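You operate a simulated robot arm through the tools that you are given. There is no shell and no other tool. Be economical: measure what you need, move in short steps, check, and stop when the job is done.

Carry out the task below with a simulated robot arm. There is one attempt and no reset: what you move stays moved.

Task
Pressure-test the hose end with the yellow collar: green tray if it holds, yellow tray if it leaks.
Fine: clamp it, pump to 150 bar or over, give it 3 seconds, then bleed off before you unclamp.

It is judged by the outcome, as a careful person would: the job done as asked, and still so three seconds after it is handed in. It fails if anything else is knocked over, pushed out of place, dropped, spilled or broken.

Robot
A 7-joint arm with a two-finger parallel gripper on a trunk, on a base that drives. Base frame: it is fixed to the floor where the robot stands at the start and does not move with it; the origin is under the middle of the robot, x ahead of it, y to its left, z up; the surface under the hand at the start is at about z = 860. Lengths are in mm, angles in degrees, forces in N, time in s.
With the tool pointing down near the work surface it reaches from about 300 to 720 mm from the robot's upright axis, wherever it stands. Its first joint turns from -166.0 to 166.0 degrees. Places, roughly: bleed valve [500, -100, 900]; clamp lever [300, -100, 900]; cradle of the test board [400, 0, 900]; green tray [700, -100, 900]; pump handle [500, -200, 1000]; selector valve [500, 100, 900]; yellow tray [700, -300, 900]. Payload 3.43 kg.
The tool frame sits at the grasp point between the pads (the TCP): z along the fingers, y along the line on which they close. The tips reach 30 mm beyond it. Largest opening 94 mm; finger width 28, thickness 10; the body of the gripper, 50 by 96 mm, starts 55 mm behind the TCP.
Orientation is that of the tool frame in the base frame, as a unit quaternion [x, y, z, w]. With the fingers straight down and closing along the base's y, the tool's x points along the base's -x, its y along +y and its z along -z.

Tools
- The arm moves only by the tool jog_arm. Its argument "targets" is a list of rows, each an object (a shift or turn left out is 0, a gripper value left out holds the last) with "fingers": the closure in counts, from 0 (fully open) to 255 (shut); "linear": the shift along the tool's x, y, z in units of 100 mm (1.0 is 100 mm), a list of three; "angular": the turn, a rotation vector about the tool's x, y, z in units of 180 degrees (1.0 is 180 degrees), a list of three. In form: [{"fingers": fingers, "linear": [tx, ty, tz], "angular": [rx, ry, rz]}, ...]. A call has 1 to 20 rows; each row is the pose to reach, as a shift and turn from the pose commanded when the call began, along the tool's axes at that moment. A call with a number of a shift or a turn outside -1 to 1 is refused whole. A row lasts 0.2 s, in which the tool goes at most 50 mm and 8.6 degrees; a call with a longer step from one row to the next is refused whole, and so is a gripper value outside its range. Where a pose cannot be reached the arm comes as near as it can. A force on the tool above 90 N (or 10 N above the force at the start of the call, whichever is more), or a blocked arm, ends the call early, and 0.2 s more pass. The fingers move at their own pace (about 108 mm/s each) and stop on an object; they squeeze with about 40 N. The grip force told is the motor's: it shows also when the fingers shut on nothing. Time passes only in rows, and 0.2 s behind the last, so rows that repeat a pose let the fingers close. It gives the time, the measured TCP pose, the force on the tool (base axes), the opening and the grip force at its end, in the units of the frame above (readings bear some noise), with the torque about the TCP (base axes, N m) and any sound that the robot's microphone picked up.
- Cameras (640 x 400 px; columns grow to the right, rows downward): "scene" is now at [403.8, -2.3, 1366.6]; the picture's right is [0.00, -0.17, 0.99], its down [-0.36, 0.92, 0.16] and it looks along [-0.93, -0.36, -0.06] (base axes); focal length 214 px, centre (320, 200). "wrist" rides on the gripper at [76, 14, -103] in the tool frame; the picture's right is [-0.18, 0.98, 0.00], its down [-0.75, -0.14, -0.64] and it looks along [-0.63, -0.12, 0.77] (tool axes); focal length 243 px, centre (320, 200).
- camera(camera): a new picture of that camera. The clock stands still meanwhile.
- move_column(by): slides the trunk up (or, below 0, down) by that many mm; the arm and the scene camera ride with it, the base frame stays. It gives what a move gives, with no picture.
- drive_base(legs): drives the robot by 1 to 6 legs, each [ahead, left, turn to the left] in mm, mm and degrees, along the robot's own axes; the way and the turn of a leg run together, so that a leg with both is an arc; at most 1500 mm and 180 degrees a leg. The arm and the cameras ride along, it lands a little off, and it stops where it bumps. It gives what a move gives.
- turn_head(pan, tilt): turns the head with the scene camera to pan (to the left, within 80 degrees either way) and tilt (down, from -29 to 69), counted from straight ahead of the robot. It gives what a move gives.
- probe_pixels(camera, pixels): for up to 12 pixels [column, row] of the newest picture of that camera ("zoom" is the newest enlarged one), the place [x, y, z] in the base frame of the surface seen there, good to about 2 mm, but the place of the scene camera against the robot may be out by one fixed shift of up to 12 mm in any direction. The clock stands still meanwhile.
- zoom(camera, box): a new picture of the part [left, top, right, bottom] of that camera's present view, enlarged. The clock stands still meanwhile.
- job_done(): hands the job in; it is judged then, once.

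Work in short steps. Measure before you move; look again where a grasp or a placing could have gone wrong, and mend it. You have 80 turns and 60 pictures in all, those below and enlarged ones among them. Open the gripper and draw the arm clear of the work before you hand the job in, unless the task says otherwise; then end with one line.

The tools are called after ">>>" by a JSON object that holds its "api" and its "payload". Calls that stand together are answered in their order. jog_arm: Moves the arm, as the interface text tells. Its arguments: {"type":"object","properties":{"targets":{"type":"array","items":{"type":"object","properties":{"fingers":{"type":"number"},"linear":{"type":"array","items":{"type":"number"}},"angular":{"type":"array","items":{"type":"number"}}}}}},"required":["targets"]} The other tools are called the same way: move_column (by) slides the trunk up or down; drive_base (legs) drives the base; turn_head (pan, tilt) turns the head that bears the scene camera; camera (camera) takes a picture; probe_pixels (camera, pixels) gives the place of the surface under pixels of a picture; zoom (camera, box) takes an enlarged picture of a part of a camera's view; job_done () hands the job in.

At the start:

```text
clock: 0.0
position: [395.2, 53.4, 1236.5]
ee_rot: [0.001, 1.0, 0.0, 0.0]
contact_force: [1.1, -0.5, -0.1]
ft_torque: [-0.02, 0.01, -0.02]
width: 93.7
grasp_force: 0.0
trunk travel left (down, up): [-225.0, 365.0]
robot x, y, heading: [-0.3, 1.6, 0.3]
head pan, tilt: [-80.2, 68.8]
```

scene: 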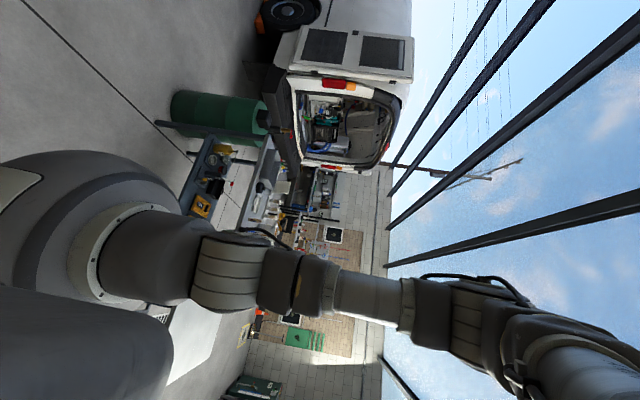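
wrist: 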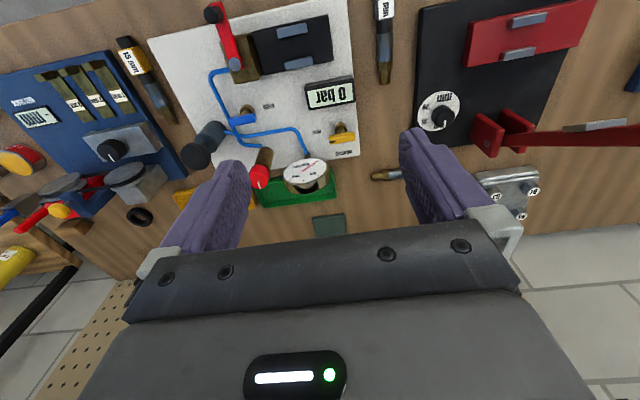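

The scene camera looks away from the work, so I turn the head to the bench first and take pictures.

>>> {"api": "turn_head", "payload": {"pan": 0, "tilt": 55}}

>>> {"api": "camera", "payload": {"camera": "scene"}}

>>> {"api": "zoom", "payload": {"camera": "wrist", "box": [100, 0, 420, 200]}}

```text
clock: 1.5
position: [395.0, 53.6, 1238.2]
ee_rot: [0.0, 1.0, 0.0, 0.0]
contact_force: [-0.3, 0.7, 0.3]
ft_torque: [-0.03, -0.02, -0.04]
width: 94.0
grasp_force: 0.0
trunk travel left (down, up): [-225.0, 365.0]
robot x, y, heading: [2.8, 2.5, -0.1]
head pan, tilt: [0.0, 55.0]
```

```text
57 pictures are left
```

scene: 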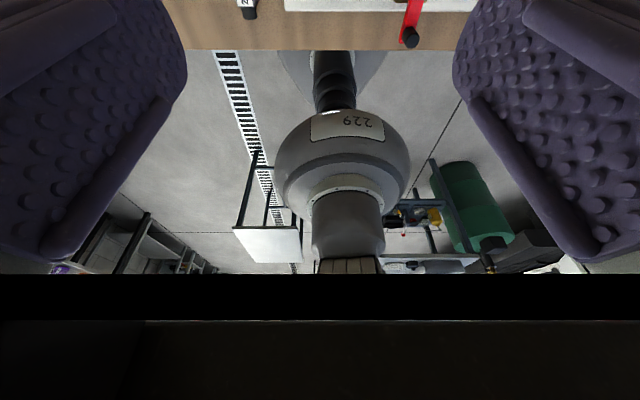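

```text
2.00 times, centred on (260, 100) of wrist
```

zoom: 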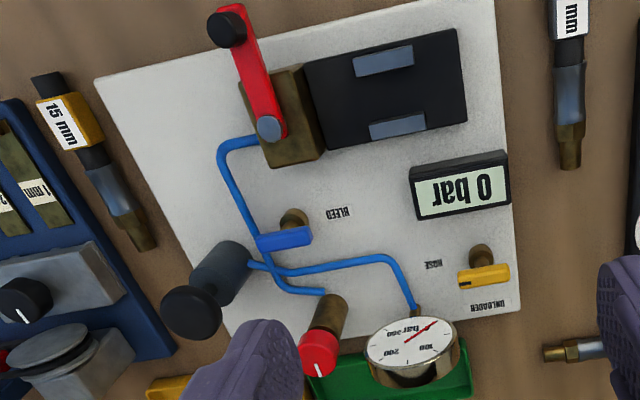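

The pictures show the head camera pitched about 90° further than counted (it looks back at the robot at tilt 55), so the lowest tilt should look ahead and down.

>>> {"api": "turn_head", "payload": {"pan": 0, "tilt": -20}}

>>> {"api": "camera", "payload": {"camera": "scene"}}

```text
clock: 3.0
position: [395.2, 54.3, 1238.1]
ee_rot: [0.001, 1.0, 0.0, -0.001]
contact_force: [-0.3, 0.4, -0.3]
ft_torque: [0.01, 0.01, 0.02]
width: 94.0
grasp_force: 0.1
trunk travel left (down, up): [-225.0, 365.0]
robot x, y, heading: [1.5, -0.4, 0.1]
head pan, tilt: [0.0, -20.0]
```

```text
55 pictures are left
```

scene: 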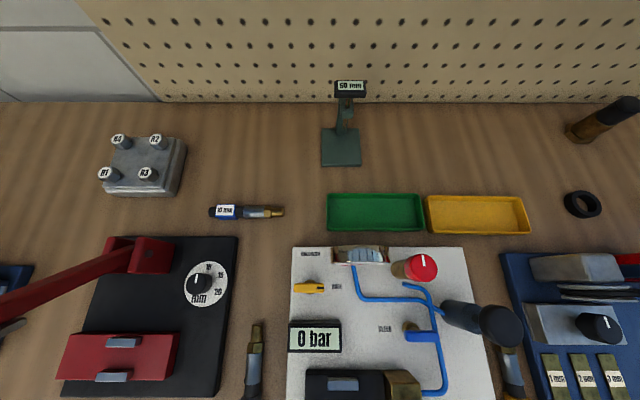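

Now the bench is visible: hose ends at (250,212), (253,360), (512,370), test board at (390,320). I look closer and turn the head down further too.

>>> {"api": "zoom", "payload": {"camera": "scene", "box": [270, 230, 540, 400]}}

>>> {"api": "probe_pixels", "payload": {"camera": "scene", "pixels": [[310, 287], [421, 268], [421, 337], [496, 326], [515, 370], [375, 213], [478, 213], [300, 270], [342, 384], [440, 310], [252, 370], [460, 350]]}}

>>> {"api": "turn_head", "payload": {"pan": 0, "tilt": 0}}

>>> {"api": "camera", "payload": {"camera": "scene"}}

```text
2.35 times, centred on (405, 315) of scene
```

zoom: 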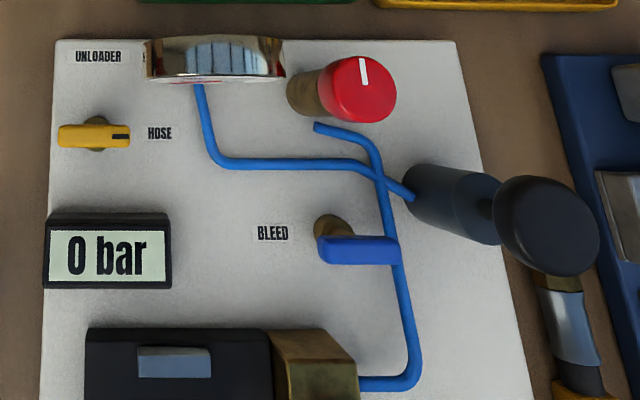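

```text
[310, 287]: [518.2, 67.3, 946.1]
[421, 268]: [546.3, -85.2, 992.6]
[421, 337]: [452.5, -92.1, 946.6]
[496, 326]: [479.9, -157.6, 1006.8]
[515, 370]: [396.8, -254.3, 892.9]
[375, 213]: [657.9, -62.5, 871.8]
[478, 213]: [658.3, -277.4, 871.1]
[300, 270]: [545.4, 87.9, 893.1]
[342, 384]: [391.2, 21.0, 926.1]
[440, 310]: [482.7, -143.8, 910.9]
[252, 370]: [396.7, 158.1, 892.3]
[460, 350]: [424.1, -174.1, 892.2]
```

```text
clock: 3.8
position: [394.6, 53.7, 1237.1]
ee_rot: [-0.001, 1.0, 0.0, 0.0]
contact_force: [0.1, -0.4, 0.6]
ft_torque: [0.03, 0.0, 0.0]
width: 94.1
grasp_force: 0.1
trunk travel left (down, up): [-225.0, 365.0]
robot x, y, heading: [1.6, 0.2, -0.2]
head pan, tilt: [0.0, 0.0]
```

```text
53 pictures are left
```

scene: 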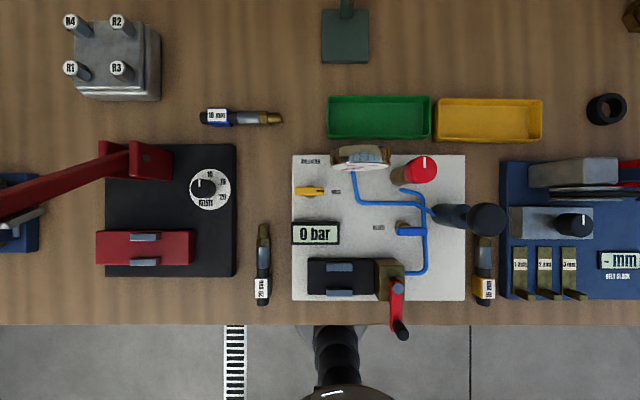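

Top-down now. I enlarge the board and the yellow-collared hose at (484,270), and probe its features.

>>> {"api": "zoom", "payload": {"camera": "scene", "box": [280, 140, 400, 215]}}

>>> {"api": "zoom", "payload": {"camera": "scene", "box": [360, 140, 520, 240]}}

>>> {"api": "zoom", "payload": {"camera": "scene", "box": [290, 220, 510, 350]}}

>>> {"api": "probe_pixels", "payload": {"camera": "zoom", "pixels": [[565, 60], [565, 100], [565, 140], [568, 180], [568, 205], [568, 230], [320, 315], [310, 215], [280, 180], [145, 135], [145, 210], [230, 180]]}}

>>> {"api": "camera", "payload": {"camera": "wrist"}}

```text
5.33 times, centred on (340, 178) of scene
```

zoom: 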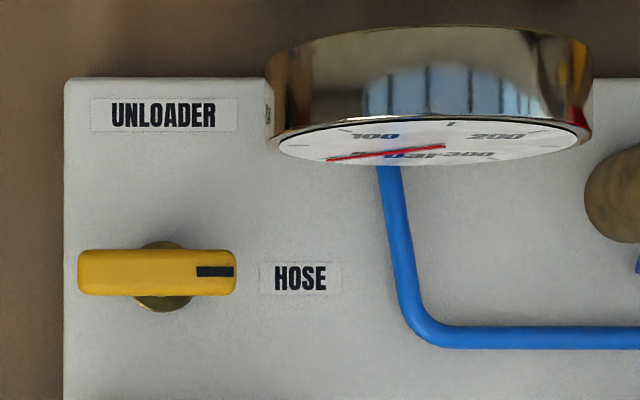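

```text
4.00 times, centred on (440, 190) of scene
```

zoom: 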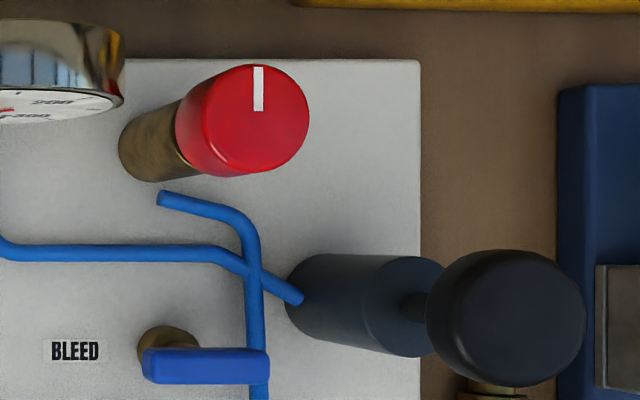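

```text
2.91 times, centred on (400, 285) of scene
```

zoom: 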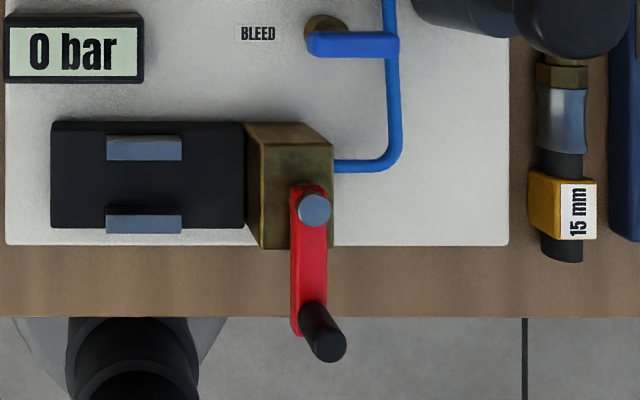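

```text
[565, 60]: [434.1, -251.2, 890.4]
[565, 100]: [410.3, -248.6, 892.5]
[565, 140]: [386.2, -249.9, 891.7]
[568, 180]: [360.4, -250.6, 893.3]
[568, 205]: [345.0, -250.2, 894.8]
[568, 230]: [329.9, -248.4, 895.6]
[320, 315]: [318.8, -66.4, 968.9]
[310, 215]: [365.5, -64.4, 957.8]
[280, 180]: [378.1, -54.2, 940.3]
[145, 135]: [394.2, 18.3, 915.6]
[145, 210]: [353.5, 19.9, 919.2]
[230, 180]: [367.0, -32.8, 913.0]
```

```text
49 pictures are left
```

wrist: 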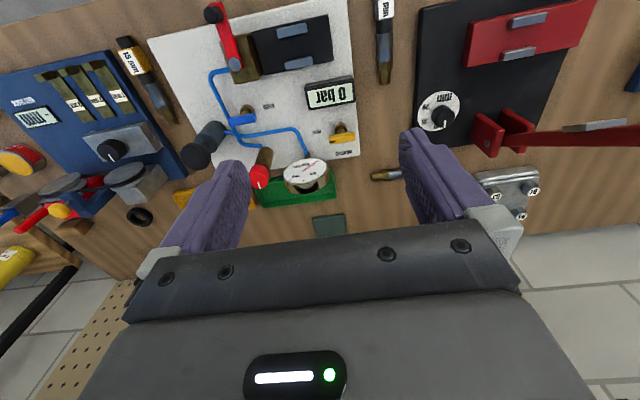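

The selector's mark points to HOSE already, and the hose "15 mm" at y≈-250 has the yellow collar. I enlarge the wrist view to compare places free of the scene camera's shift.

>>> {"api": "zoom", "payload": {"camera": "wrist", "box": [100, 0, 360, 163]}}

>>> {"api": "probe_pixels", "payload": {"camera": "zoom", "pixels": [[55, 100], [85, 150], [100, 195], [130, 240], [470, 75], [480, 140], [420, 95], [275, 40], [320, 130], [350, 240], [250, 330], [600, 330]]}}

```text
2.45 times, centred on (230, 82) of wrist
```

zoom: 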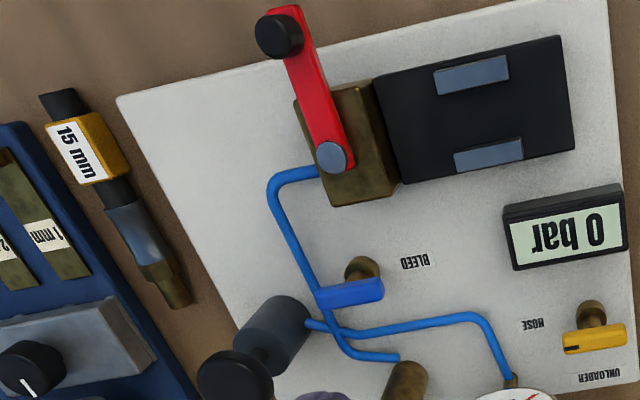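

```text
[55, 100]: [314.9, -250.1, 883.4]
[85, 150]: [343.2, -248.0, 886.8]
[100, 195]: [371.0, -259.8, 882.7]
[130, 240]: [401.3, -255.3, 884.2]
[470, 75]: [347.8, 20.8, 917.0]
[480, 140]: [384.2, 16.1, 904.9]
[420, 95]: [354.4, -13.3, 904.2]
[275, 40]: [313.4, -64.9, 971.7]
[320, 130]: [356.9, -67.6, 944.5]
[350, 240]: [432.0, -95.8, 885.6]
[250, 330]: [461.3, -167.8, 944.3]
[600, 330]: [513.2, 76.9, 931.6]
```

Now I move towards the hose in three short hops (down and to the right), well above everything.

>>> {"api": "jog_arm", "payload": {"targets": [{"fingers": 0, "linear": [0.05, -0.33, 0.2]}, {"linear": [0.1, -0.67, 0.4]}, {"linear": [0.15, -1, 0.6]}]}}

>>> {"api": "jog_arm", "payload": {"targets": [{"fingers": 0, "linear": [0.05, -0.33, 0.2]}, {"linear": [0.1, -0.67, 0.4]}, {"linear": [0.15, -1, 0.6]}]}}

>>> {"api": "jog_arm", "payload": {"targets": [{"fingers": 0, "linear": [0.0, -0.33, 0.2]}, {"linear": [0.0, -0.67, 0.4]}, {"linear": [0.0, -1, 0.6]}]}}

>>> {"api": "camera", "payload": {"camera": "wrist"}}

>>> {"api": "camera", "payload": {"camera": "scene"}}

```text
clock: 4.6
position: [378.6, -46.7, 1177.8]
ee_rot: [0.0, 1.0, 0.001, -0.001]
contact_force: [1.1, -0.4, 1.0]
ft_torque: [0.01, -0.03, 0.01]
width: 94.1
grasp_force: 0.0
trunk travel left (down, up): [-225.0, 365.0]
robot x, y, heading: [-1.2, -0.5, 0.1]
head pan, tilt: [0.0, 0.0]
```

```text
clock: 5.4
position: [367.3, -147.5, 1115.8]
ee_rot: [0.0, 1.0, 0.0, 0.0]
contact_force: [-0.4, 0.2, -0.3]
ft_torque: [0.01, 0.0, 0.02]
width: 94.1
grasp_force: 0.0
trunk travel left (down, up): [-225.0, 365.0]
robot x, y, heading: [-0.4, 1.7, 0.2]
head pan, tilt: [0.0, 0.0]
```

```text
clock: 6.2
position: [363.7, -247.2, 1059.7]
ee_rot: [0.0, 1.0, 0.0, 0.001]
contact_force: [-0.4, -1.0, 0.4]
ft_torque: [-0.01, -0.01, -0.02]
width: 94.0
grasp_force: 0.0
trunk travel left (down, up): [-225.0, 365.0]
robot x, y, heading: [-0.6, 3.5, -0.0]
head pan, tilt: [0.0, 0.0]
```

```text
47 pictures are left
```

wrist: 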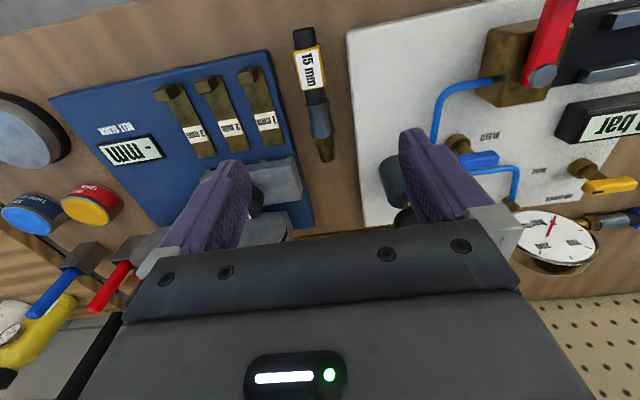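

```text
46 pictures are left
```

scene: 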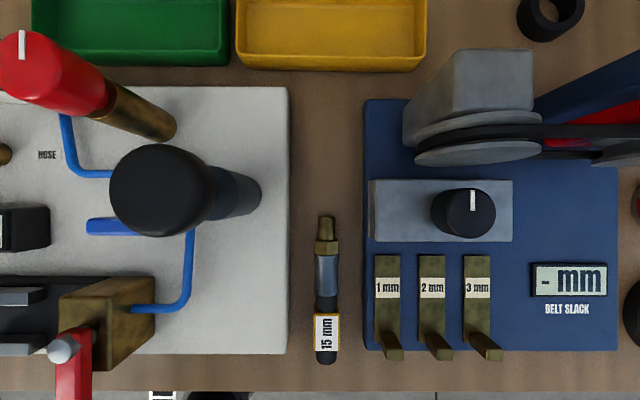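

The scene camera rides with the hand, giving a nice vertical view: hose at column 327, rows 215–365. I probe the hose parts and the neighbours in both pictures.

>>> {"api": "probe_pixels", "payload": {"camera": "scene", "pixels": [[327, 218], [327, 232], [327, 247], [327, 275], [327, 303], [332, 325], [326, 345], [325, 360], [366, 320], [388, 300], [286, 300], [316, 325]]}}

>>> {"api": "probe_pixels", "payload": {"camera": "wrist", "pixels": [[303, 35], [308, 65], [316, 98], [320, 120], [324, 145], [326, 160], [296, 60], [322, 60], [540, 75], [267, 120], [205, 100], [350, 60]]}}

>>> {"api": "zoom", "payload": {"camera": "scene", "box": [270, 205, 400, 375]}}

```text
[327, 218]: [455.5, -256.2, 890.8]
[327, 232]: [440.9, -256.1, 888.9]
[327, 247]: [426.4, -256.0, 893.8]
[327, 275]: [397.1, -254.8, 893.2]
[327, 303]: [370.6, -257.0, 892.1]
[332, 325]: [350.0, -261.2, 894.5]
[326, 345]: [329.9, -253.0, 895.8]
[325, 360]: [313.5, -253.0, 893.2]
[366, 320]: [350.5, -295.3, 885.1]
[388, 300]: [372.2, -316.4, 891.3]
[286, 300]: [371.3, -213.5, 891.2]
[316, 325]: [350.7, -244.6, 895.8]
```

```text
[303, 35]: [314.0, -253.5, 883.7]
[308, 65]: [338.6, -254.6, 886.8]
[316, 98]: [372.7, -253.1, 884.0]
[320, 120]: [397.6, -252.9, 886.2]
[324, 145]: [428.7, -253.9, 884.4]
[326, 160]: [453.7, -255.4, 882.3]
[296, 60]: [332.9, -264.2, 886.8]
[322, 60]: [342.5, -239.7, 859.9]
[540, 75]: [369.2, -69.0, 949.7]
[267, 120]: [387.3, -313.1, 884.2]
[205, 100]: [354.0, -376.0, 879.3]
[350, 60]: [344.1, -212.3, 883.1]
```

```text
2.35 times, centred on (335, 290) of scene
```

zoom: 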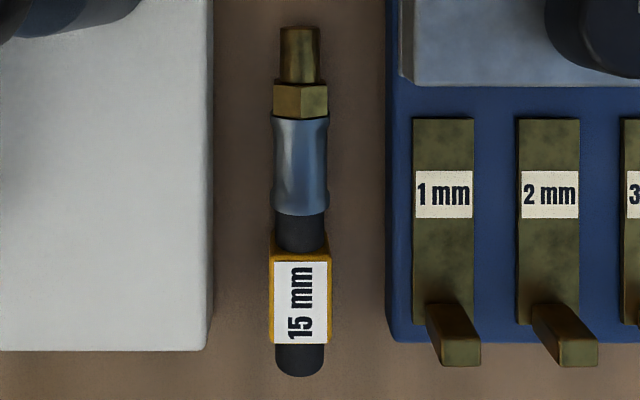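

Calibration: scene reads about 8 mm too high in z, otherwise nearly right. Before choosing the grip spot I enlarge the cradle part of the wrist view.

>>> {"api": "zoom", "payload": {"camera": "wrist", "box": [440, 0, 640, 125]}}

>>> {"api": "turn_head", "payload": {"pan": 40, "tilt": 0}}

>>> {"api": "camera", "payload": {"camera": "scene"}}

```text
3.20 times, centred on (540, 62) of wrist
```

zoom: 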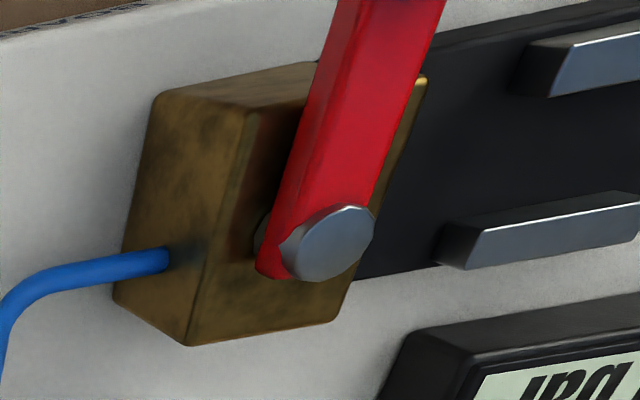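

```text
clock: 7.3
position: [364.4, -246.0, 1060.2]
ee_rot: [0.0, 1.0, 0.0, 0.0]
contact_force: [-0.7, -0.2, 0.2]
ft_torque: [0.03, -0.01, 0.02]
width: 93.8
grasp_force: 0.1
trunk travel left (down, up): [-225.0, 365.0]
robot x, y, heading: [1.7, 2.2, 0.0]
head pan, tilt: [40.0, 0.0]
```

```text
43 pictures are left
```

scene: 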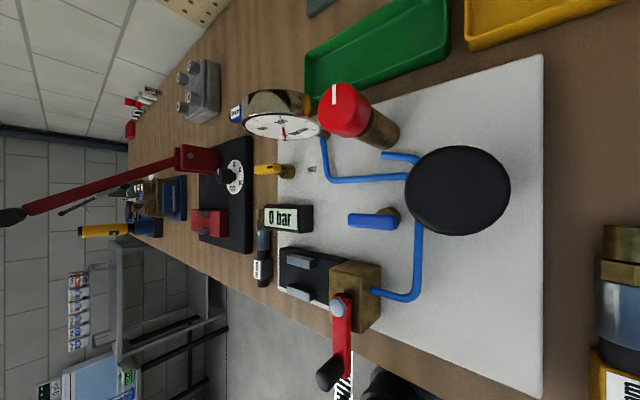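

The cradle is a black plate with two rails running along y; I enlarge and probe it.

>>> {"api": "zoom", "payload": {"camera": "scene", "box": [260, 220, 400, 340]}}

```text
3.33 times, centred on (330, 280) of scene
```

zoom: 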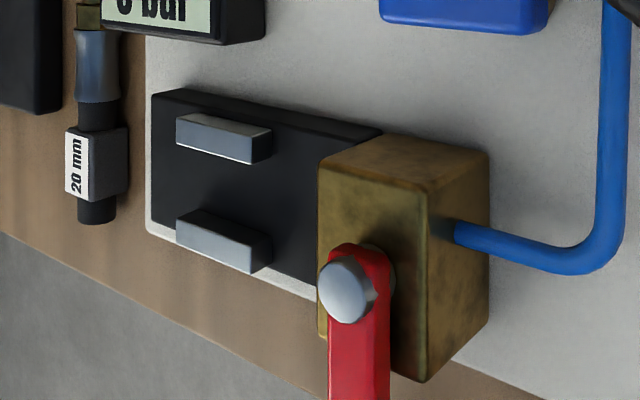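

I probe plate, rails and block in this enlarged view.

>>> {"api": "probe_pixels", "payload": {"camera": "zoom", "pixels": [[180, 115], [260, 140], [215, 160], [180, 225], [260, 255], [200, 190], [290, 200], [165, 100], [310, 250], [340, 180], [410, 200], [345, 290]]}}

>>> {"api": "probe_pixels", "payload": {"camera": "zoom", "pixels": [[183, 145], [250, 160], [185, 215], [262, 240], [185, 245], [250, 268], [155, 200], [325, 175], [365, 360], [470, 180], [450, 330], [240, 190]]}}

```text
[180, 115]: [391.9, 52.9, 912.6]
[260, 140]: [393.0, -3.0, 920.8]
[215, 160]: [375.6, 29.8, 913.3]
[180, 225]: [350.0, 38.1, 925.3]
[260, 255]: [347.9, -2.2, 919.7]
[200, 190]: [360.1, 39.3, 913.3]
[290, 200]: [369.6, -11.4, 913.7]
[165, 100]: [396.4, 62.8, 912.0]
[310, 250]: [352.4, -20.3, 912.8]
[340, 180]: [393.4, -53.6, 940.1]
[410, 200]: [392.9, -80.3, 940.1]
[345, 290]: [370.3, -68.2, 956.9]
```

```text
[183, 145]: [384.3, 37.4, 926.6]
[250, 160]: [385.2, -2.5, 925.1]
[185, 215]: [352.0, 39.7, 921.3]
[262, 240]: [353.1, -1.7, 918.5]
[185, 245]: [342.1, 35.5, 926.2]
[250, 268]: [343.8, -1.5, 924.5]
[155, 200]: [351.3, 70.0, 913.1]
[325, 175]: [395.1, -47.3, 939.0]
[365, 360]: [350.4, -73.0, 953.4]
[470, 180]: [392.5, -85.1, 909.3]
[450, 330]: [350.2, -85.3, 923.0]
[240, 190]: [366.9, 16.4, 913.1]
```

Plan: grip the yellow collar's rear part (x≈340, y≈-254) so that in the cradle (channel centre x≈369, rails y -2..38) the fingers sit behind the rails. Gripper opened to ~46 mm to clear both boards, first hop over the hose.

>>> {"api": "jog_arm", "payload": {"targets": [{"fingers": 130, "linear": [0.12, -0.04, 0.3]}, {"linear": [0.24, -0.08, 0.6]}, {"linear": [0.24, -0.08, 0.95]}]}}

>>> {"api": "camera", "payload": {"camera": "wrist"}}

```text
clock: 8.1
position: [340.5, -254.4, 963.1]
ee_rot: [0.001, 1.0, 0.0, 0.0]
contact_force: [-0.3, 0.3, -0.3]
ft_torque: [0.0, 0.03, -0.03]
width: 46.2
grasp_force: 0.1
trunk travel left (down, up): [-225.0, 365.0]
robot x, y, heading: [-2.7, 2.3, 0.3]
head pan, tilt: [40.0, 0.0]
```

```text
41 pictures are left
```

wrist: 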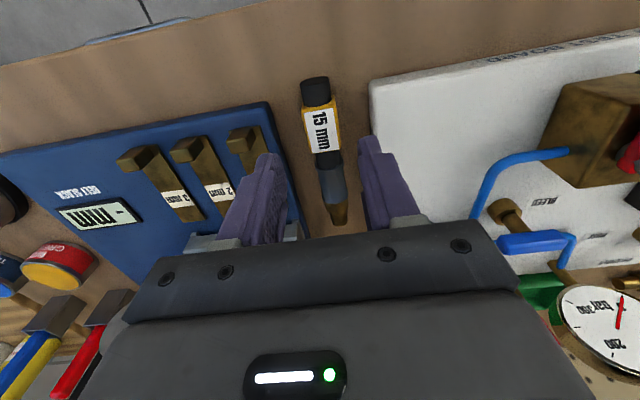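

Fingers straddle the hose. I check the clearance to the 1 mm tab (240,140) and the board edges.

>>> {"api": "probe_pixels", "payload": {"camera": "wrist", "pixels": [[235, 135], [262, 133], [268, 110], [272, 140], [373, 90], [380, 130], [307, 120], [337, 115], [320, 95], [322, 145], [260, 150], [340, 215]]}}

```text
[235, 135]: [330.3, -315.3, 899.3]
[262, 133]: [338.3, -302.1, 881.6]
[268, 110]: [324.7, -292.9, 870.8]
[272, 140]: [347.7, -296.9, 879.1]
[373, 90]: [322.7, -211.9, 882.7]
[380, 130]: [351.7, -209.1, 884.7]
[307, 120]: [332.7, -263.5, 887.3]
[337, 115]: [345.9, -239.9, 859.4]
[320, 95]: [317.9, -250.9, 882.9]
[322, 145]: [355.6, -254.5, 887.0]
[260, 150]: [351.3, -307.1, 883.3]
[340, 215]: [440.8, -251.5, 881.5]
```

Edges at y≈-293 and -212, finger outsides at about -287 and -221: clear. I descend to z≈893 and close.

>>> {"api": "jog_arm", "payload": {"targets": [{"linear": [0, 0, 0.35]}, {"linear": [0, 0, 0.6]}, {"linear": [0, 0, 0.7]}, {"fingers": 255, "linear": [0, 0, 0.7]}, {"linear": [0, 0, 0.7]}, {"linear": [0, 0, 0.7]}]}}

>>> {"api": "camera", "payload": {"camera": "wrist"}}

```text
clock: 9.5
position: [340.9, -256.1, 895.0]
ee_rot: [0.001, 1.0, 0.0, 0.0]
contact_force: [-3.1, -10.1, 11.4]
ft_torque: [1.1, -1.56, -0.72]
width: 26.4
grasp_force: 40.0
trunk travel left (down, up): [-225.0, 365.0]
robot x, y, heading: [-0.6, 1.3, -0.0]
head pan, tilt: [40.0, 0.0]
```

```text
40 pictures are left
```

wrist: 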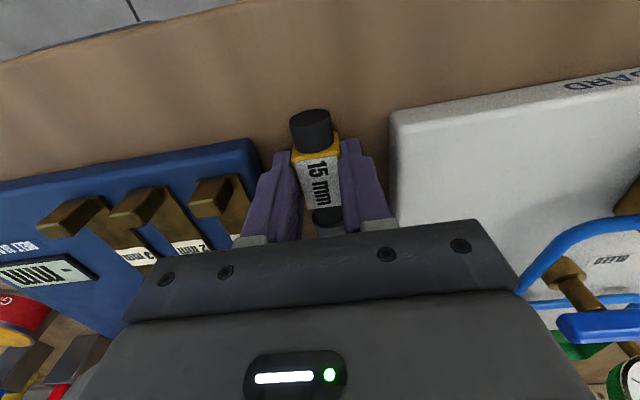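

Gripped at 26 mm, as the collar's width. I lift it straight up, then carry it over at z≈1085, above the pump handle.

>>> {"api": "jog_arm", "payload": {"targets": [{"linear": [0, 0, -0.2]}, {"linear": [0, 0, -0.6]}, {"linear": [0, 0, -1]}]}}

>>> {"api": "jog_arm", "payload": {"targets": [{"linear": [0, 0, -0.4]}, {"linear": [0, 0, -0.9]}, {"linear": [0, 0.2, -0.9]}, {"linear": [0, 0.6, -0.9]}, {"linear": [0, 1, -0.9]}]}}

>>> {"api": "jog_arm", "payload": {"targets": [{"linear": [0, 0.4, 0]}, {"linear": [0, 0.8, 0]}, {"linear": [0, 1, 0]}]}}

>>> {"api": "jog_arm", "payload": {"targets": [{"linear": [0, 0.4, 0]}, {"linear": [-0.1, 0.8, 0]}, {"linear": [-0.2, 1, 0]}]}}

>>> {"api": "jog_arm", "payload": {"targets": [{"angular": [0, 0, 0.045]}, {"angular": [0, 0, 0.09]}, {"angular": [0, 0, 0.135]}, {"angular": [0, 0, 0.18]}, {"angular": [0, 0, 0.225]}, {"angular": [0, 0, 0.27]}, {"angular": [0, 0, 0.315]}, {"angular": [0, 0, 0.36]}, {"angular": [0, 0, 0.405]}, {"angular": [0, 0, 0.45]}, {"angular": [0, 0, 0.48]}, {"angular": [0, 0, 0.5]}]}}

>>> {"api": "turn_head", "payload": {"pan": 0, "tilt": 0}}

>>> {"api": "camera", "payload": {"camera": "wrist"}}

>>> {"api": "camera", "payload": {"camera": "scene"}}

```text
clock: 10.3
position: [339.6, -253.9, 994.2]
ee_rot: [-0.001, 1.0, 0.002, 0.0]
contact_force: [0.5, 0.4, -1.4]
ft_torque: [-0.03, 0.06, 0.01]
width: 26.2
grasp_force: 39.9
trunk travel left (down, up): [-225.0, 365.0]
robot x, y, heading: [0.7, -1.9, -0.1]
head pan, tilt: [40.0, 0.0]
```

```text
clock: 11.5
position: [343.6, -151.9, 1084.0]
ee_rot: [0.001, 1.0, -0.001, 0.001]
contact_force: [0.1, 0.3, -1.7]
ft_torque: [-0.01, 0.01, -0.05]
width: 26.7
grasp_force: 39.7
trunk travel left (down, up): [-225.0, 365.0]
robot x, y, heading: [0.8, 1.5, -0.1]
head pan, tilt: [40.0, 0.0]
```

```text
clock: 12.3
position: [341.3, -53.6, 1081.8]
ee_rot: [0.0, 1.0, 0.0, 0.0]
contact_force: [0.1, -0.4, -2.0]
ft_torque: [0.01, 0.09, 0.0]
width: 26.5
grasp_force: 40.2
trunk travel left (down, up): [-225.0, 365.0]
robot x, y, heading: [-2.1, -1.7, 0.4]
head pan, tilt: [40.0, 0.0]
```

```text
clock: 13.1
position: [361.0, 45.6, 1080.5]
ee_rot: [0.0, 1.0, 0.0, 0.0]
contact_force: [-1.2, -0.7, -2.0]
ft_torque: [0.04, 0.1, -0.04]
width: 26.4
grasp_force: 39.4
trunk travel left (down, up): [-225.0, 365.0]
robot x, y, heading: [4.2, 0.7, -0.1]
head pan, tilt: [40.0, 0.0]
```

```text
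clock: 15.7
position: [360.8, 45.9, 1082.3]
ee_rot: [0.708, 0.706, 0.0, 0.0]
contact_force: [-0.1, 1.4, -1.0]
ft_torque: [0.05, -0.01, -0.03]
width: 26.1
grasp_force: 39.9
trunk travel left (down, up): [-225.0, 365.0]
robot x, y, heading: [3.3, -2.0, -0.3]
head pan, tilt: [40.0, 0.0]
```

```text
clock: 16.8
position: [361.1, 45.9, 1083.2]
ee_rot: [0.708, 0.707, 0.0, 0.0]
contact_force: [0.1, -0.6, -2.1]
ft_torque: [0.06, 0.02, -0.01]
width: 26.3
grasp_force: 39.7
trunk travel left (down, up): [-225.0, 365.0]
robot x, y, heading: [2.1, 0.8, -0.2]
head pan, tilt: [0.0, 0.0]
```

```text
39 pictures are left
```

wrist: 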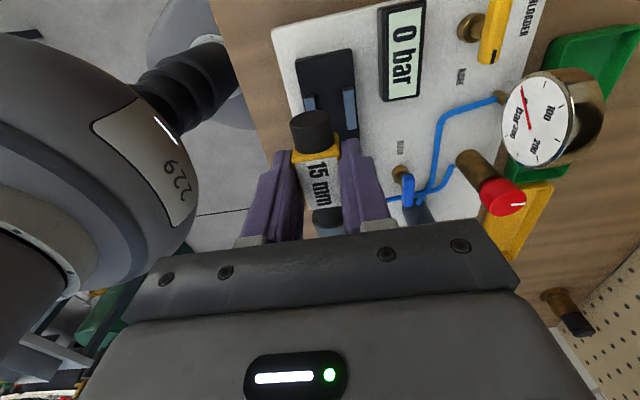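

```text
38 pictures are left
```

scene: 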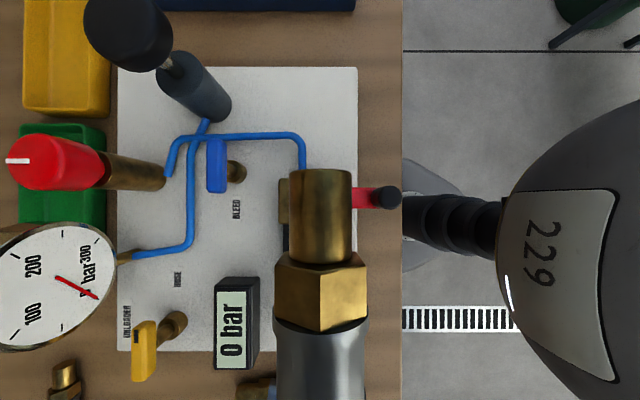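

Hose now points along -y above the cradle. From the wrist view I probe plate and rails at (310,102), (350,110) for exact places.

>>> {"api": "zoom", "payload": {"camera": "wrist", "box": [265, 40, 385, 150]}}

>>> {"api": "probe_pixels", "payload": {"camera": "wrist", "pixels": [[310, 103], [350, 95], [350, 120], [330, 85], [330, 100], [310, 65], [299, 62], [350, 55], [400, 170], [412, 195], [320, 145], [312, 125]]}}

```text
3.64 times, centred on (325, 95) of wrist
```

zoom: 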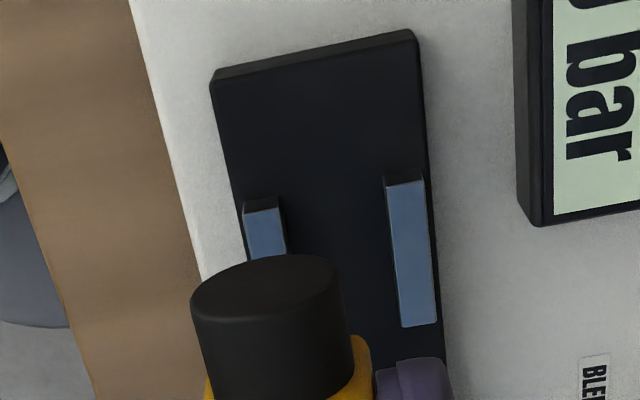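

```text
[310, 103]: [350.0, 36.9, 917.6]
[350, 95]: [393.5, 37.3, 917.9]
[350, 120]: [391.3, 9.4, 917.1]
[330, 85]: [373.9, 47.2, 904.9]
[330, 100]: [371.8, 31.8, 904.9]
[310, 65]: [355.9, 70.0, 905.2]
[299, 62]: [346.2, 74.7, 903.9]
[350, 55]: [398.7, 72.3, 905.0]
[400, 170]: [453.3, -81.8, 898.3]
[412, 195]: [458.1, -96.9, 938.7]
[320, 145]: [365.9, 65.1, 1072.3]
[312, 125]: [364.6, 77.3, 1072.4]
```

I probe the rails' inner edges in the enlarged view.

>>> {"api": "probe_pixels", "payload": {"camera": "zoom", "pixels": [[248, 220], [278, 220], [391, 190], [420, 190], [404, 320], [432, 315], [282, 210], [385, 178], [255, 245], [284, 245], [220, 85], [410, 40]]}}

```text
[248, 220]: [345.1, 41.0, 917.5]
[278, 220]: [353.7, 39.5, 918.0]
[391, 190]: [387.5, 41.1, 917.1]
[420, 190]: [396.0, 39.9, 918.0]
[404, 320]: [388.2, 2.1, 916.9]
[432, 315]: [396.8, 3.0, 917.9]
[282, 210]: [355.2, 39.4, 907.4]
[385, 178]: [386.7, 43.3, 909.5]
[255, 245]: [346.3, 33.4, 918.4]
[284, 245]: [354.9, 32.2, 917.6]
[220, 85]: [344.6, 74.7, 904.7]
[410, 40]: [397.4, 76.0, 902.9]
```

Channel centre x≈371, plate z≈905, rails y 1..41. Resting height means TCP z≈940. I go to x=371, y≈84 (tip short of the block), z≈975 first.

>>> {"api": "jog_arm", "payload": {"targets": [{"linear": [0.38, 0.1, 0]}, {"linear": [0.38, 0.1, 0.4]}, {"linear": [0.38, 0.1, 0.8]}, {"linear": [0.38, 0.1, 1.0]}, {"linear": [0.38, 0.1, 1.0]}]}}

>>> {"api": "camera", "payload": {"camera": "scene"}}

>>> {"api": "camera", "payload": {"camera": "wrist"}}

```text
clock: 18.0
position: [371.9, 82.9, 982.6]
ee_rot: [0.707, 0.707, 0.0, 0.0]
contact_force: [-0.5, 0.3, -0.8]
ft_torque: [0.06, -0.02, 0.0]
width: 26.2
grasp_force: 40.2
trunk travel left (down, up): [-225.0, 365.0]
robot x, y, heading: [-1.8, 0.1, 0.0]
head pan, tilt: [0.0, 0.0]
```

```text
36 pictures are left
```

scene: 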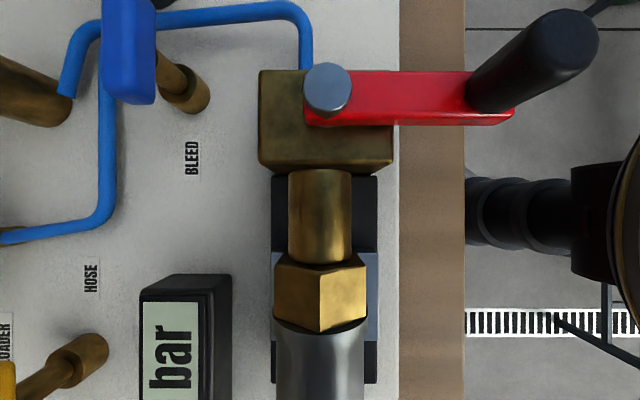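

```text
35 pictures are left
```

wrist: 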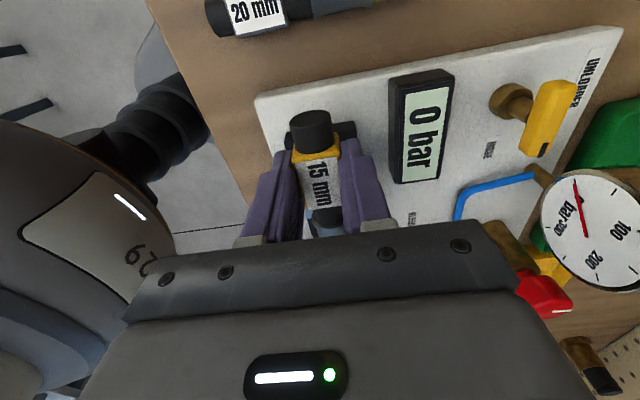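

I check the display's near edge and the tip/block relation in the scene picture.

>>> {"api": "probe_pixels", "payload": {"camera": "wrist", "pixels": [[391, 110], [395, 165], [400, 90], [352, 130]]}}

>>> {"api": "probe_pixels", "payload": {"camera": "scene", "pixels": [[300, 130], [370, 135], [320, 165], [320, 172], [310, 200], [340, 200], [320, 185], [320, 250], [320, 290], [320, 335], [390, 160], [262, 160]]}}

```text
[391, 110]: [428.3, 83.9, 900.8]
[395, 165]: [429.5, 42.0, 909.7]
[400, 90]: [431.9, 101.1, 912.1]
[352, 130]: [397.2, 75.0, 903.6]
```

```text
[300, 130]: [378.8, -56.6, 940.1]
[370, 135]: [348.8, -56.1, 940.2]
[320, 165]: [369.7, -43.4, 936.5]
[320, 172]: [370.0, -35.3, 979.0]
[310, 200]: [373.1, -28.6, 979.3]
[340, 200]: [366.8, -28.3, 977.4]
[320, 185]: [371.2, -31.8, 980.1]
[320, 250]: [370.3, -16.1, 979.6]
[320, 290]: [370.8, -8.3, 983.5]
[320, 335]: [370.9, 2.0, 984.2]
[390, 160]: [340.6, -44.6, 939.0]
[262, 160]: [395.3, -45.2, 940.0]
```

Tip stops 9 mm short of the block face and is aligned in x. I lower to resting height z≈941.

>>> {"api": "jog_arm", "payload": {"targets": [{"linear": [0, 0.0, 0.2]}, {"linear": [0, 0, 0.35]}, {"linear": [0, 0, 0.41]}, {"linear": [0, 0, 0.41]}]}}

>>> {"api": "camera", "payload": {"camera": "scene"}}

```text
clock: 19.0
position: [372.2, 84.2, 943.1]
ee_rot: [0.707, 0.707, 0.0, 0.0]
contact_force: [0.3, -0.3, -1.3]
ft_torque: [0.02, 0.01, 0.01]
width: 26.6
grasp_force: 40.0
trunk travel left (down, up): [-225.0, 365.0]
robot x, y, heading: [0.5, -1.4, -0.1]
head pan, tilt: [0.0, 0.0]
```

```text
34 pictures are left
```

scene: 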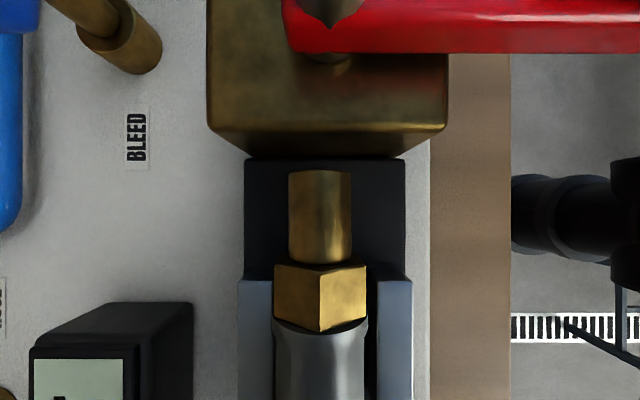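

Aligned, hovering just over the plate. I lower 2 mm and slide the hose 14 mm towards the block.

>>> {"api": "jog_arm", "payload": {"targets": [{"linear": [0, 0, 0.02]}, {"linear": [-0.05, 0, 0.02]}, {"linear": [-0.1, 0, 0.02]}, {"linear": [-0.14, 0, 0.02]}]}}

>>> {"api": "camera", "payload": {"camera": "scene"}}

```text
clock: 20.0
position: [370.0, 75.8, 940.0]
ee_rot: [0.706, 0.709, -0.001, 0.0]
contact_force: [-0.7, 30.5, -2.3]
ft_torque: [0.68, 0.08, -0.26]
width: 26.4
grasp_force: 39.8
trunk travel left (down, up): [-225.0, 365.0]
robot x, y, heading: [-1.2, 0.3, 0.1]
head pan, tilt: [0.0, 0.0]
```

```text
33 pictures are left
```

scene: 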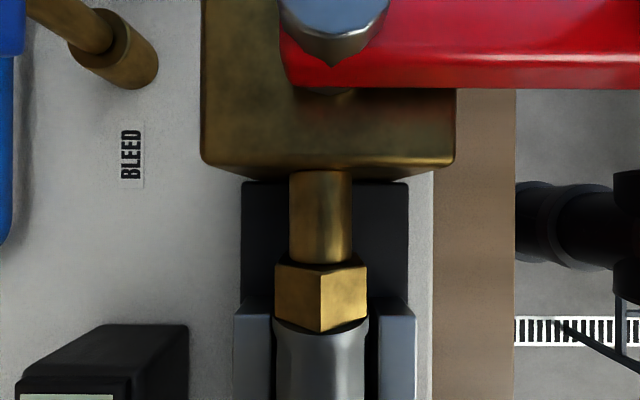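

Contact at the block face (30 N): the tip butts against it. I relax the push, open to ~46 mm and rise.

>>> {"api": "jog_arm", "payload": {"targets": [{"linear": [0.05, 0, 0]}, {"linear": [0.05, 0, 0]}, {"fingers": 130, "linear": [0.05, 0, 0]}, {"linear": [0.05, 0, 0]}, {"linear": [0.05, 0, -0.1]}, {"linear": [0.05, 0, -0.5]}, {"linear": [0.05, 0, -1.0]}]}}

>>> {"api": "camera", "payload": {"camera": "scene"}}

>>> {"api": "camera", "payload": {"camera": "wrist"}}

```text
clock: 21.6
position: [369.1, 73.6, 1041.7]
ee_rot: [0.708, 0.706, 0.0, 0.0]
contact_force: [-0.1, -0.5, -1.2]
ft_torque: [-0.02, -0.01, 0.0]
width: 46.1
grasp_force: 0.0
trunk travel left (down, up): [-225.0, 365.0]
robot x, y, heading: [1.3, 0.9, 0.0]
head pan, tilt: [0.0, 0.0]
```

```text
32 pictures are left
```

scene: 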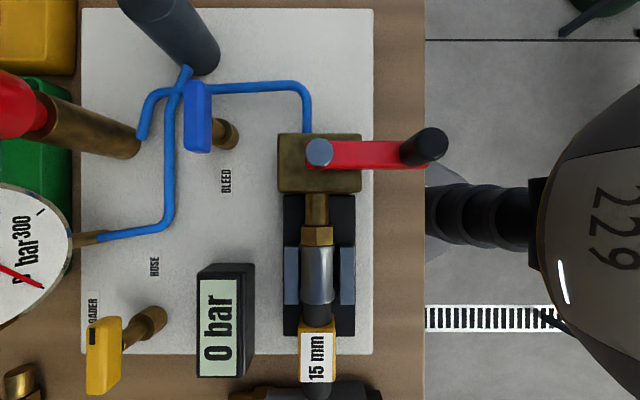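

```text
31 pictures are left
```

wrist: 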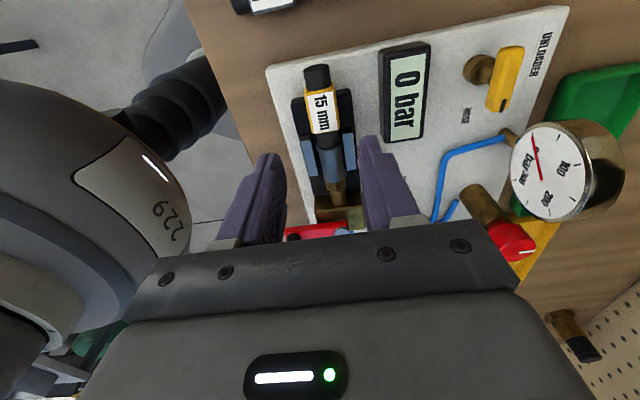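

Hose lies neatly in the cradle. Now the clamp lever: I probe its knob (425,145), arm and pivot (320,152) in the scene picture, plus bleed valve handle.

>>> {"api": "zoom", "payload": {"camera": "scene", "box": [260, 90, 460, 215]}}

>>> {"api": "probe_pixels", "payload": {"camera": "scene", "pixels": [[432, 138], [418, 150], [400, 160], [370, 155], [320, 152], [340, 143], [340, 168], [440, 145], [425, 130], [195, 130], [205, 95], [230, 135]]}}

```text
3.20 times, centred on (360, 152) of scene
```

zoom: 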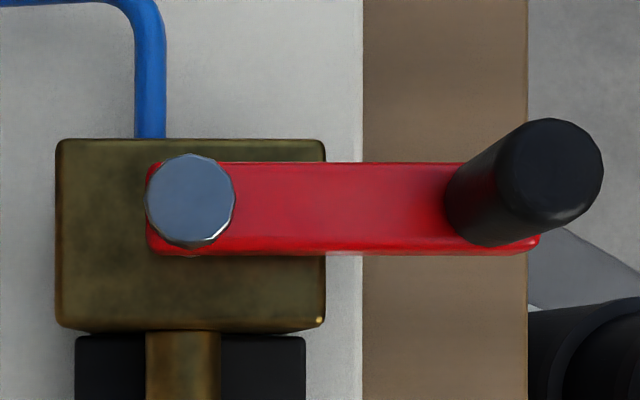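

```text
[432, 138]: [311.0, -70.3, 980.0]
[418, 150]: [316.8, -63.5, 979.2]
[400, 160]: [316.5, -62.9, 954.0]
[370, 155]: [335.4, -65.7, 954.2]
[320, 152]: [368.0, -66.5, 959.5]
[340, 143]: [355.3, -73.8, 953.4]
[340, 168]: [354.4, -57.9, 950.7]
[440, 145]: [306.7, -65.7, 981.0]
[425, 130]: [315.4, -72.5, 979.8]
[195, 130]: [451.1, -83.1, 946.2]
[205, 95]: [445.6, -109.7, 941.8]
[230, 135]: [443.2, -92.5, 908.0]
```

Knob centre ≈(314,-65), z 946–972; pivot ≈(370,-65). I turn the gripper 45° and move above the knob.

>>> {"api": "jog_arm", "payload": {"targets": [{"linear": [-0.12, -0.05, 0], "angular": [0, 0, -0.042]}, {"linear": [-0.24, -0.1, 0], "angular": [0, 0, -0.084]}, {"linear": [-0.36, -0.15, 0], "angular": [0, 0, -0.126]}, {"linear": [-0.48, -0.2, 0], "angular": [0, 0, -0.168]}, {"linear": [-0.6, -0.25, 0], "angular": [0, 0, -0.21]}, {"linear": [-0.7, -0.28, 0], "angular": [0, 0, -0.25]}]}}

>>> {"api": "jog_arm", "payload": {"targets": [{"linear": [-0.15, -0.34, 0]}, {"linear": [-0.297, -0.679, 0]}, {"linear": [-0.297, -0.679, 0]}]}}

>>> {"api": "camera", "payload": {"camera": "wrist"}}

>>> {"api": "camera", "payload": {"camera": "scene"}}

```text
clock: 23.0
position: [344.0, 4.7, 1040.5]
ee_rot: [0.382, 0.924, 0.0, 0.0]
contact_force: [0.1, -0.3, -0.3]
ft_torque: [0.02, 0.03, 0.02]
width: 46.0
grasp_force: 0.0
trunk travel left (down, up): [-225.0, 365.0]
robot x, y, heading: [-2.7, -1.4, -0.1]
head pan, tilt: [0.0, 0.0]
```

```text
clock: 23.8
position: [315.8, -64.5, 1042.0]
ee_rot: [0.383, 0.924, -0.001, -0.001]
contact_force: [-0.1, -0.3, 0.0]
ft_torque: [0.01, 0.02, -0.02]
width: 46.1
grasp_force: 0.0
trunk travel left (down, up): [-225.0, 365.0]
robot x, y, heading: [-0.8, 2.0, 0.2]
head pan, tilt: [0.0, 0.0]
```

```text
29 pictures are left
```

wrist: 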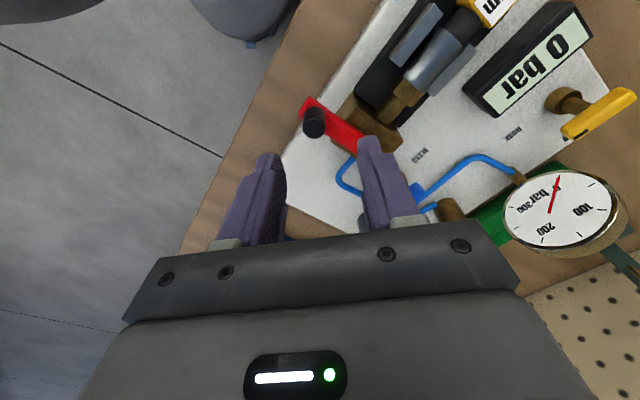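

```text
28 pictures are left
```

scene: 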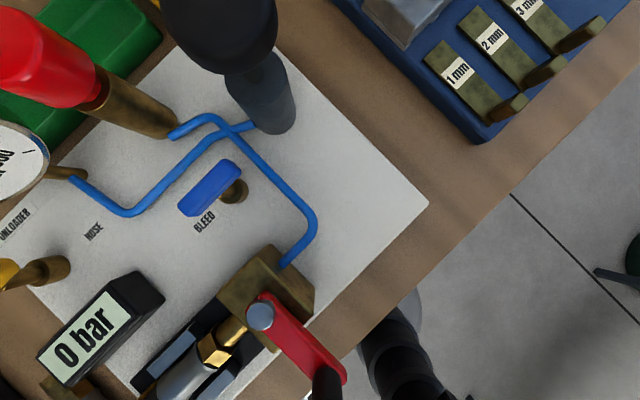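

>>> {"api": "probe_pixels", "payload": {"camera": "wrist", "pixels": [[314, 112], [305, 110], [323, 112], [314, 125], [314, 106], [350, 135], [303, 105]]}}

```text
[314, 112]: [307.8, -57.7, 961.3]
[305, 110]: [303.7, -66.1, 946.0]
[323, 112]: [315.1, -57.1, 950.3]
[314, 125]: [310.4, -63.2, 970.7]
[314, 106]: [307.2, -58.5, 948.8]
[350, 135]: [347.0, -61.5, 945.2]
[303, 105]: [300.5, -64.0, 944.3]
```

The wrist probe puts the knob axis at about (314,-64), as assumed. I descend to z≈978 around it and close.

>>> {"api": "jog_arm", "payload": {"targets": [{"linear": [0, 0, 0.4]}, {"linear": [0, 0, 0.62]}, {"fingers": 255, "linear": [0, 0, 0.62]}, {"linear": [0, 0, 0.62]}, {"linear": [0, 0, 0.62]}]}}

>>> {"api": "camera", "payload": {"camera": "wrist"}}

```text
clock: 25.0
position: [313.0, -64.4, 978.1]
ee_rot: [0.382, 0.924, 0.0, -0.002]
contact_force: [-9.4, 0.5, -15.5]
ft_torque: [0.19, -0.48, 0.03]
width: 17.3
grasp_force: 44.5
trunk travel left (down, up): [-225.0, 365.0]
robot x, y, heading: [1.3, -0.0, -0.1]
head pan, tilt: [0.0, 0.0]
```

```text
27 pictures are left
```

wrist: 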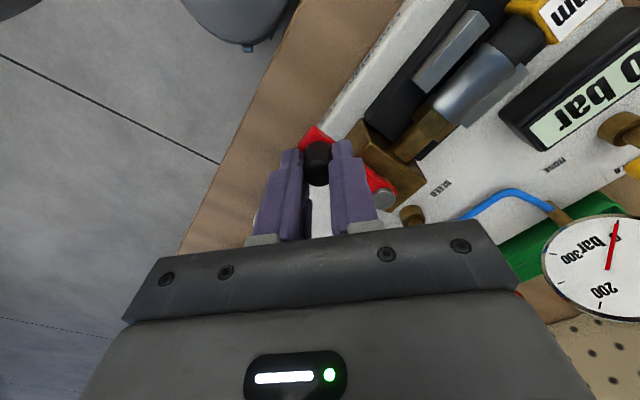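

Gripped the knob. I try swinging the lever 10° towards +y (over the hose) gently and read the force.

>>> {"api": "jog_arm", "payload": {"targets": [{"linear": [0.034, 0.037, 0]}, {"linear": [0.064, 0.076, 0]}, {"linear": [0.064, 0.076, 0]}]}}

```text
clock: 25.8
position: [315.3, -54.4, 978.3]
ee_rot: [0.383, 0.924, 0.0, 0.001]
contact_force: [-10.6, -5.2, -14.1]
ft_torque: [-0.29, 0.02, -0.35]
width: 17.4
grasp_force: 45.7
trunk travel left (down, up): [-225.0, 365.0]
robot x, y, heading: [0.7, -2.1, -0.2]
head pan, tilt: [0.0, 0.0]
```

It swings freely. I continue the arc to 90°.

>>> {"api": "jog_arm", "payload": {"targets": [{"linear": [0.049, 0.086, 0]}, {"linear": [0.084, 0.179, 0]}, {"linear": [0.101, 0.277, 0]}, {"linear": [0.101, 0.377, 0]}, {"linear": [0.084, 0.474, 0]}, {"linear": [0.05, 0.568, 0]}, {"linear": [0, 0.653, 0]}, {"linear": [-0.064, 0.73, 0]}, {"linear": [-0.064, 0.73, 0]}]}}

>>> {"api": "camera", "payload": {"camera": "scene"}}

>>> {"api": "camera", "payload": {"camera": "wrist"}}

```text
clock: 27.8
position: [370.5, -7.4, 978.0]
ee_rot: [0.382, 0.924, 0.0, -0.001]
contact_force: [-17.5, -5.4, -0.9]
ft_torque: [0.33, 0.16, -0.04]
width: 17.2
grasp_force: 44.7
trunk travel left (down, up): [-225.0, 365.0]
robot x, y, heading: [-4.3, -1.9, -0.1]
head pan, tilt: [0.0, 0.0]
```

```text
26 pictures are left
```

scene: 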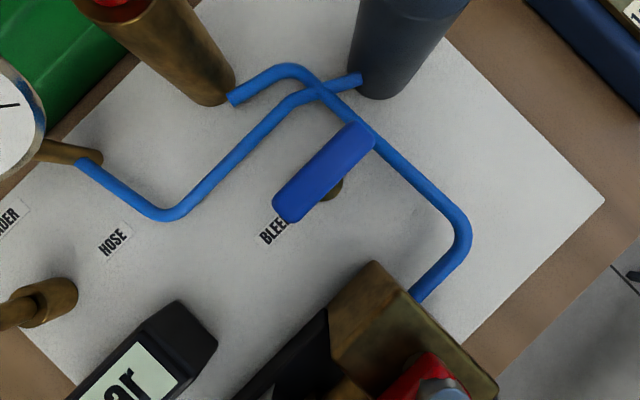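

```text
25 pictures are left
```

wrist: 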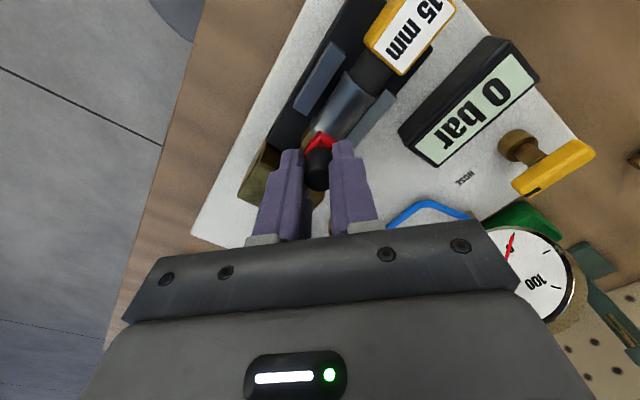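

The lever is over the hose. I press a little further (6 mm in +x) to feel whether it's at the stop.

>>> {"api": "jog_arm", "payload": {"targets": [{"linear": [-0.028, 0.02, 0]}, {"linear": [-0.05, 0.035, 0]}, {"linear": [-0.05, 0.035, 0]}]}}

```text
clock: 28.6
position: [371.1, -6.7, 978.7]
ee_rot: [0.383, 0.924, -0.001, -0.004]
contact_force: [-46.1, -0.8, -18.9]
ft_torque: [0.09, 0.22, -0.12]
width: 17.5
grasp_force: 45.5
trunk travel left (down, up): [-225.0, 365.0]
robot x, y, heading: [1.6, 0.7, -0.3]
head pan, tilt: [0.0, 0.0]
```

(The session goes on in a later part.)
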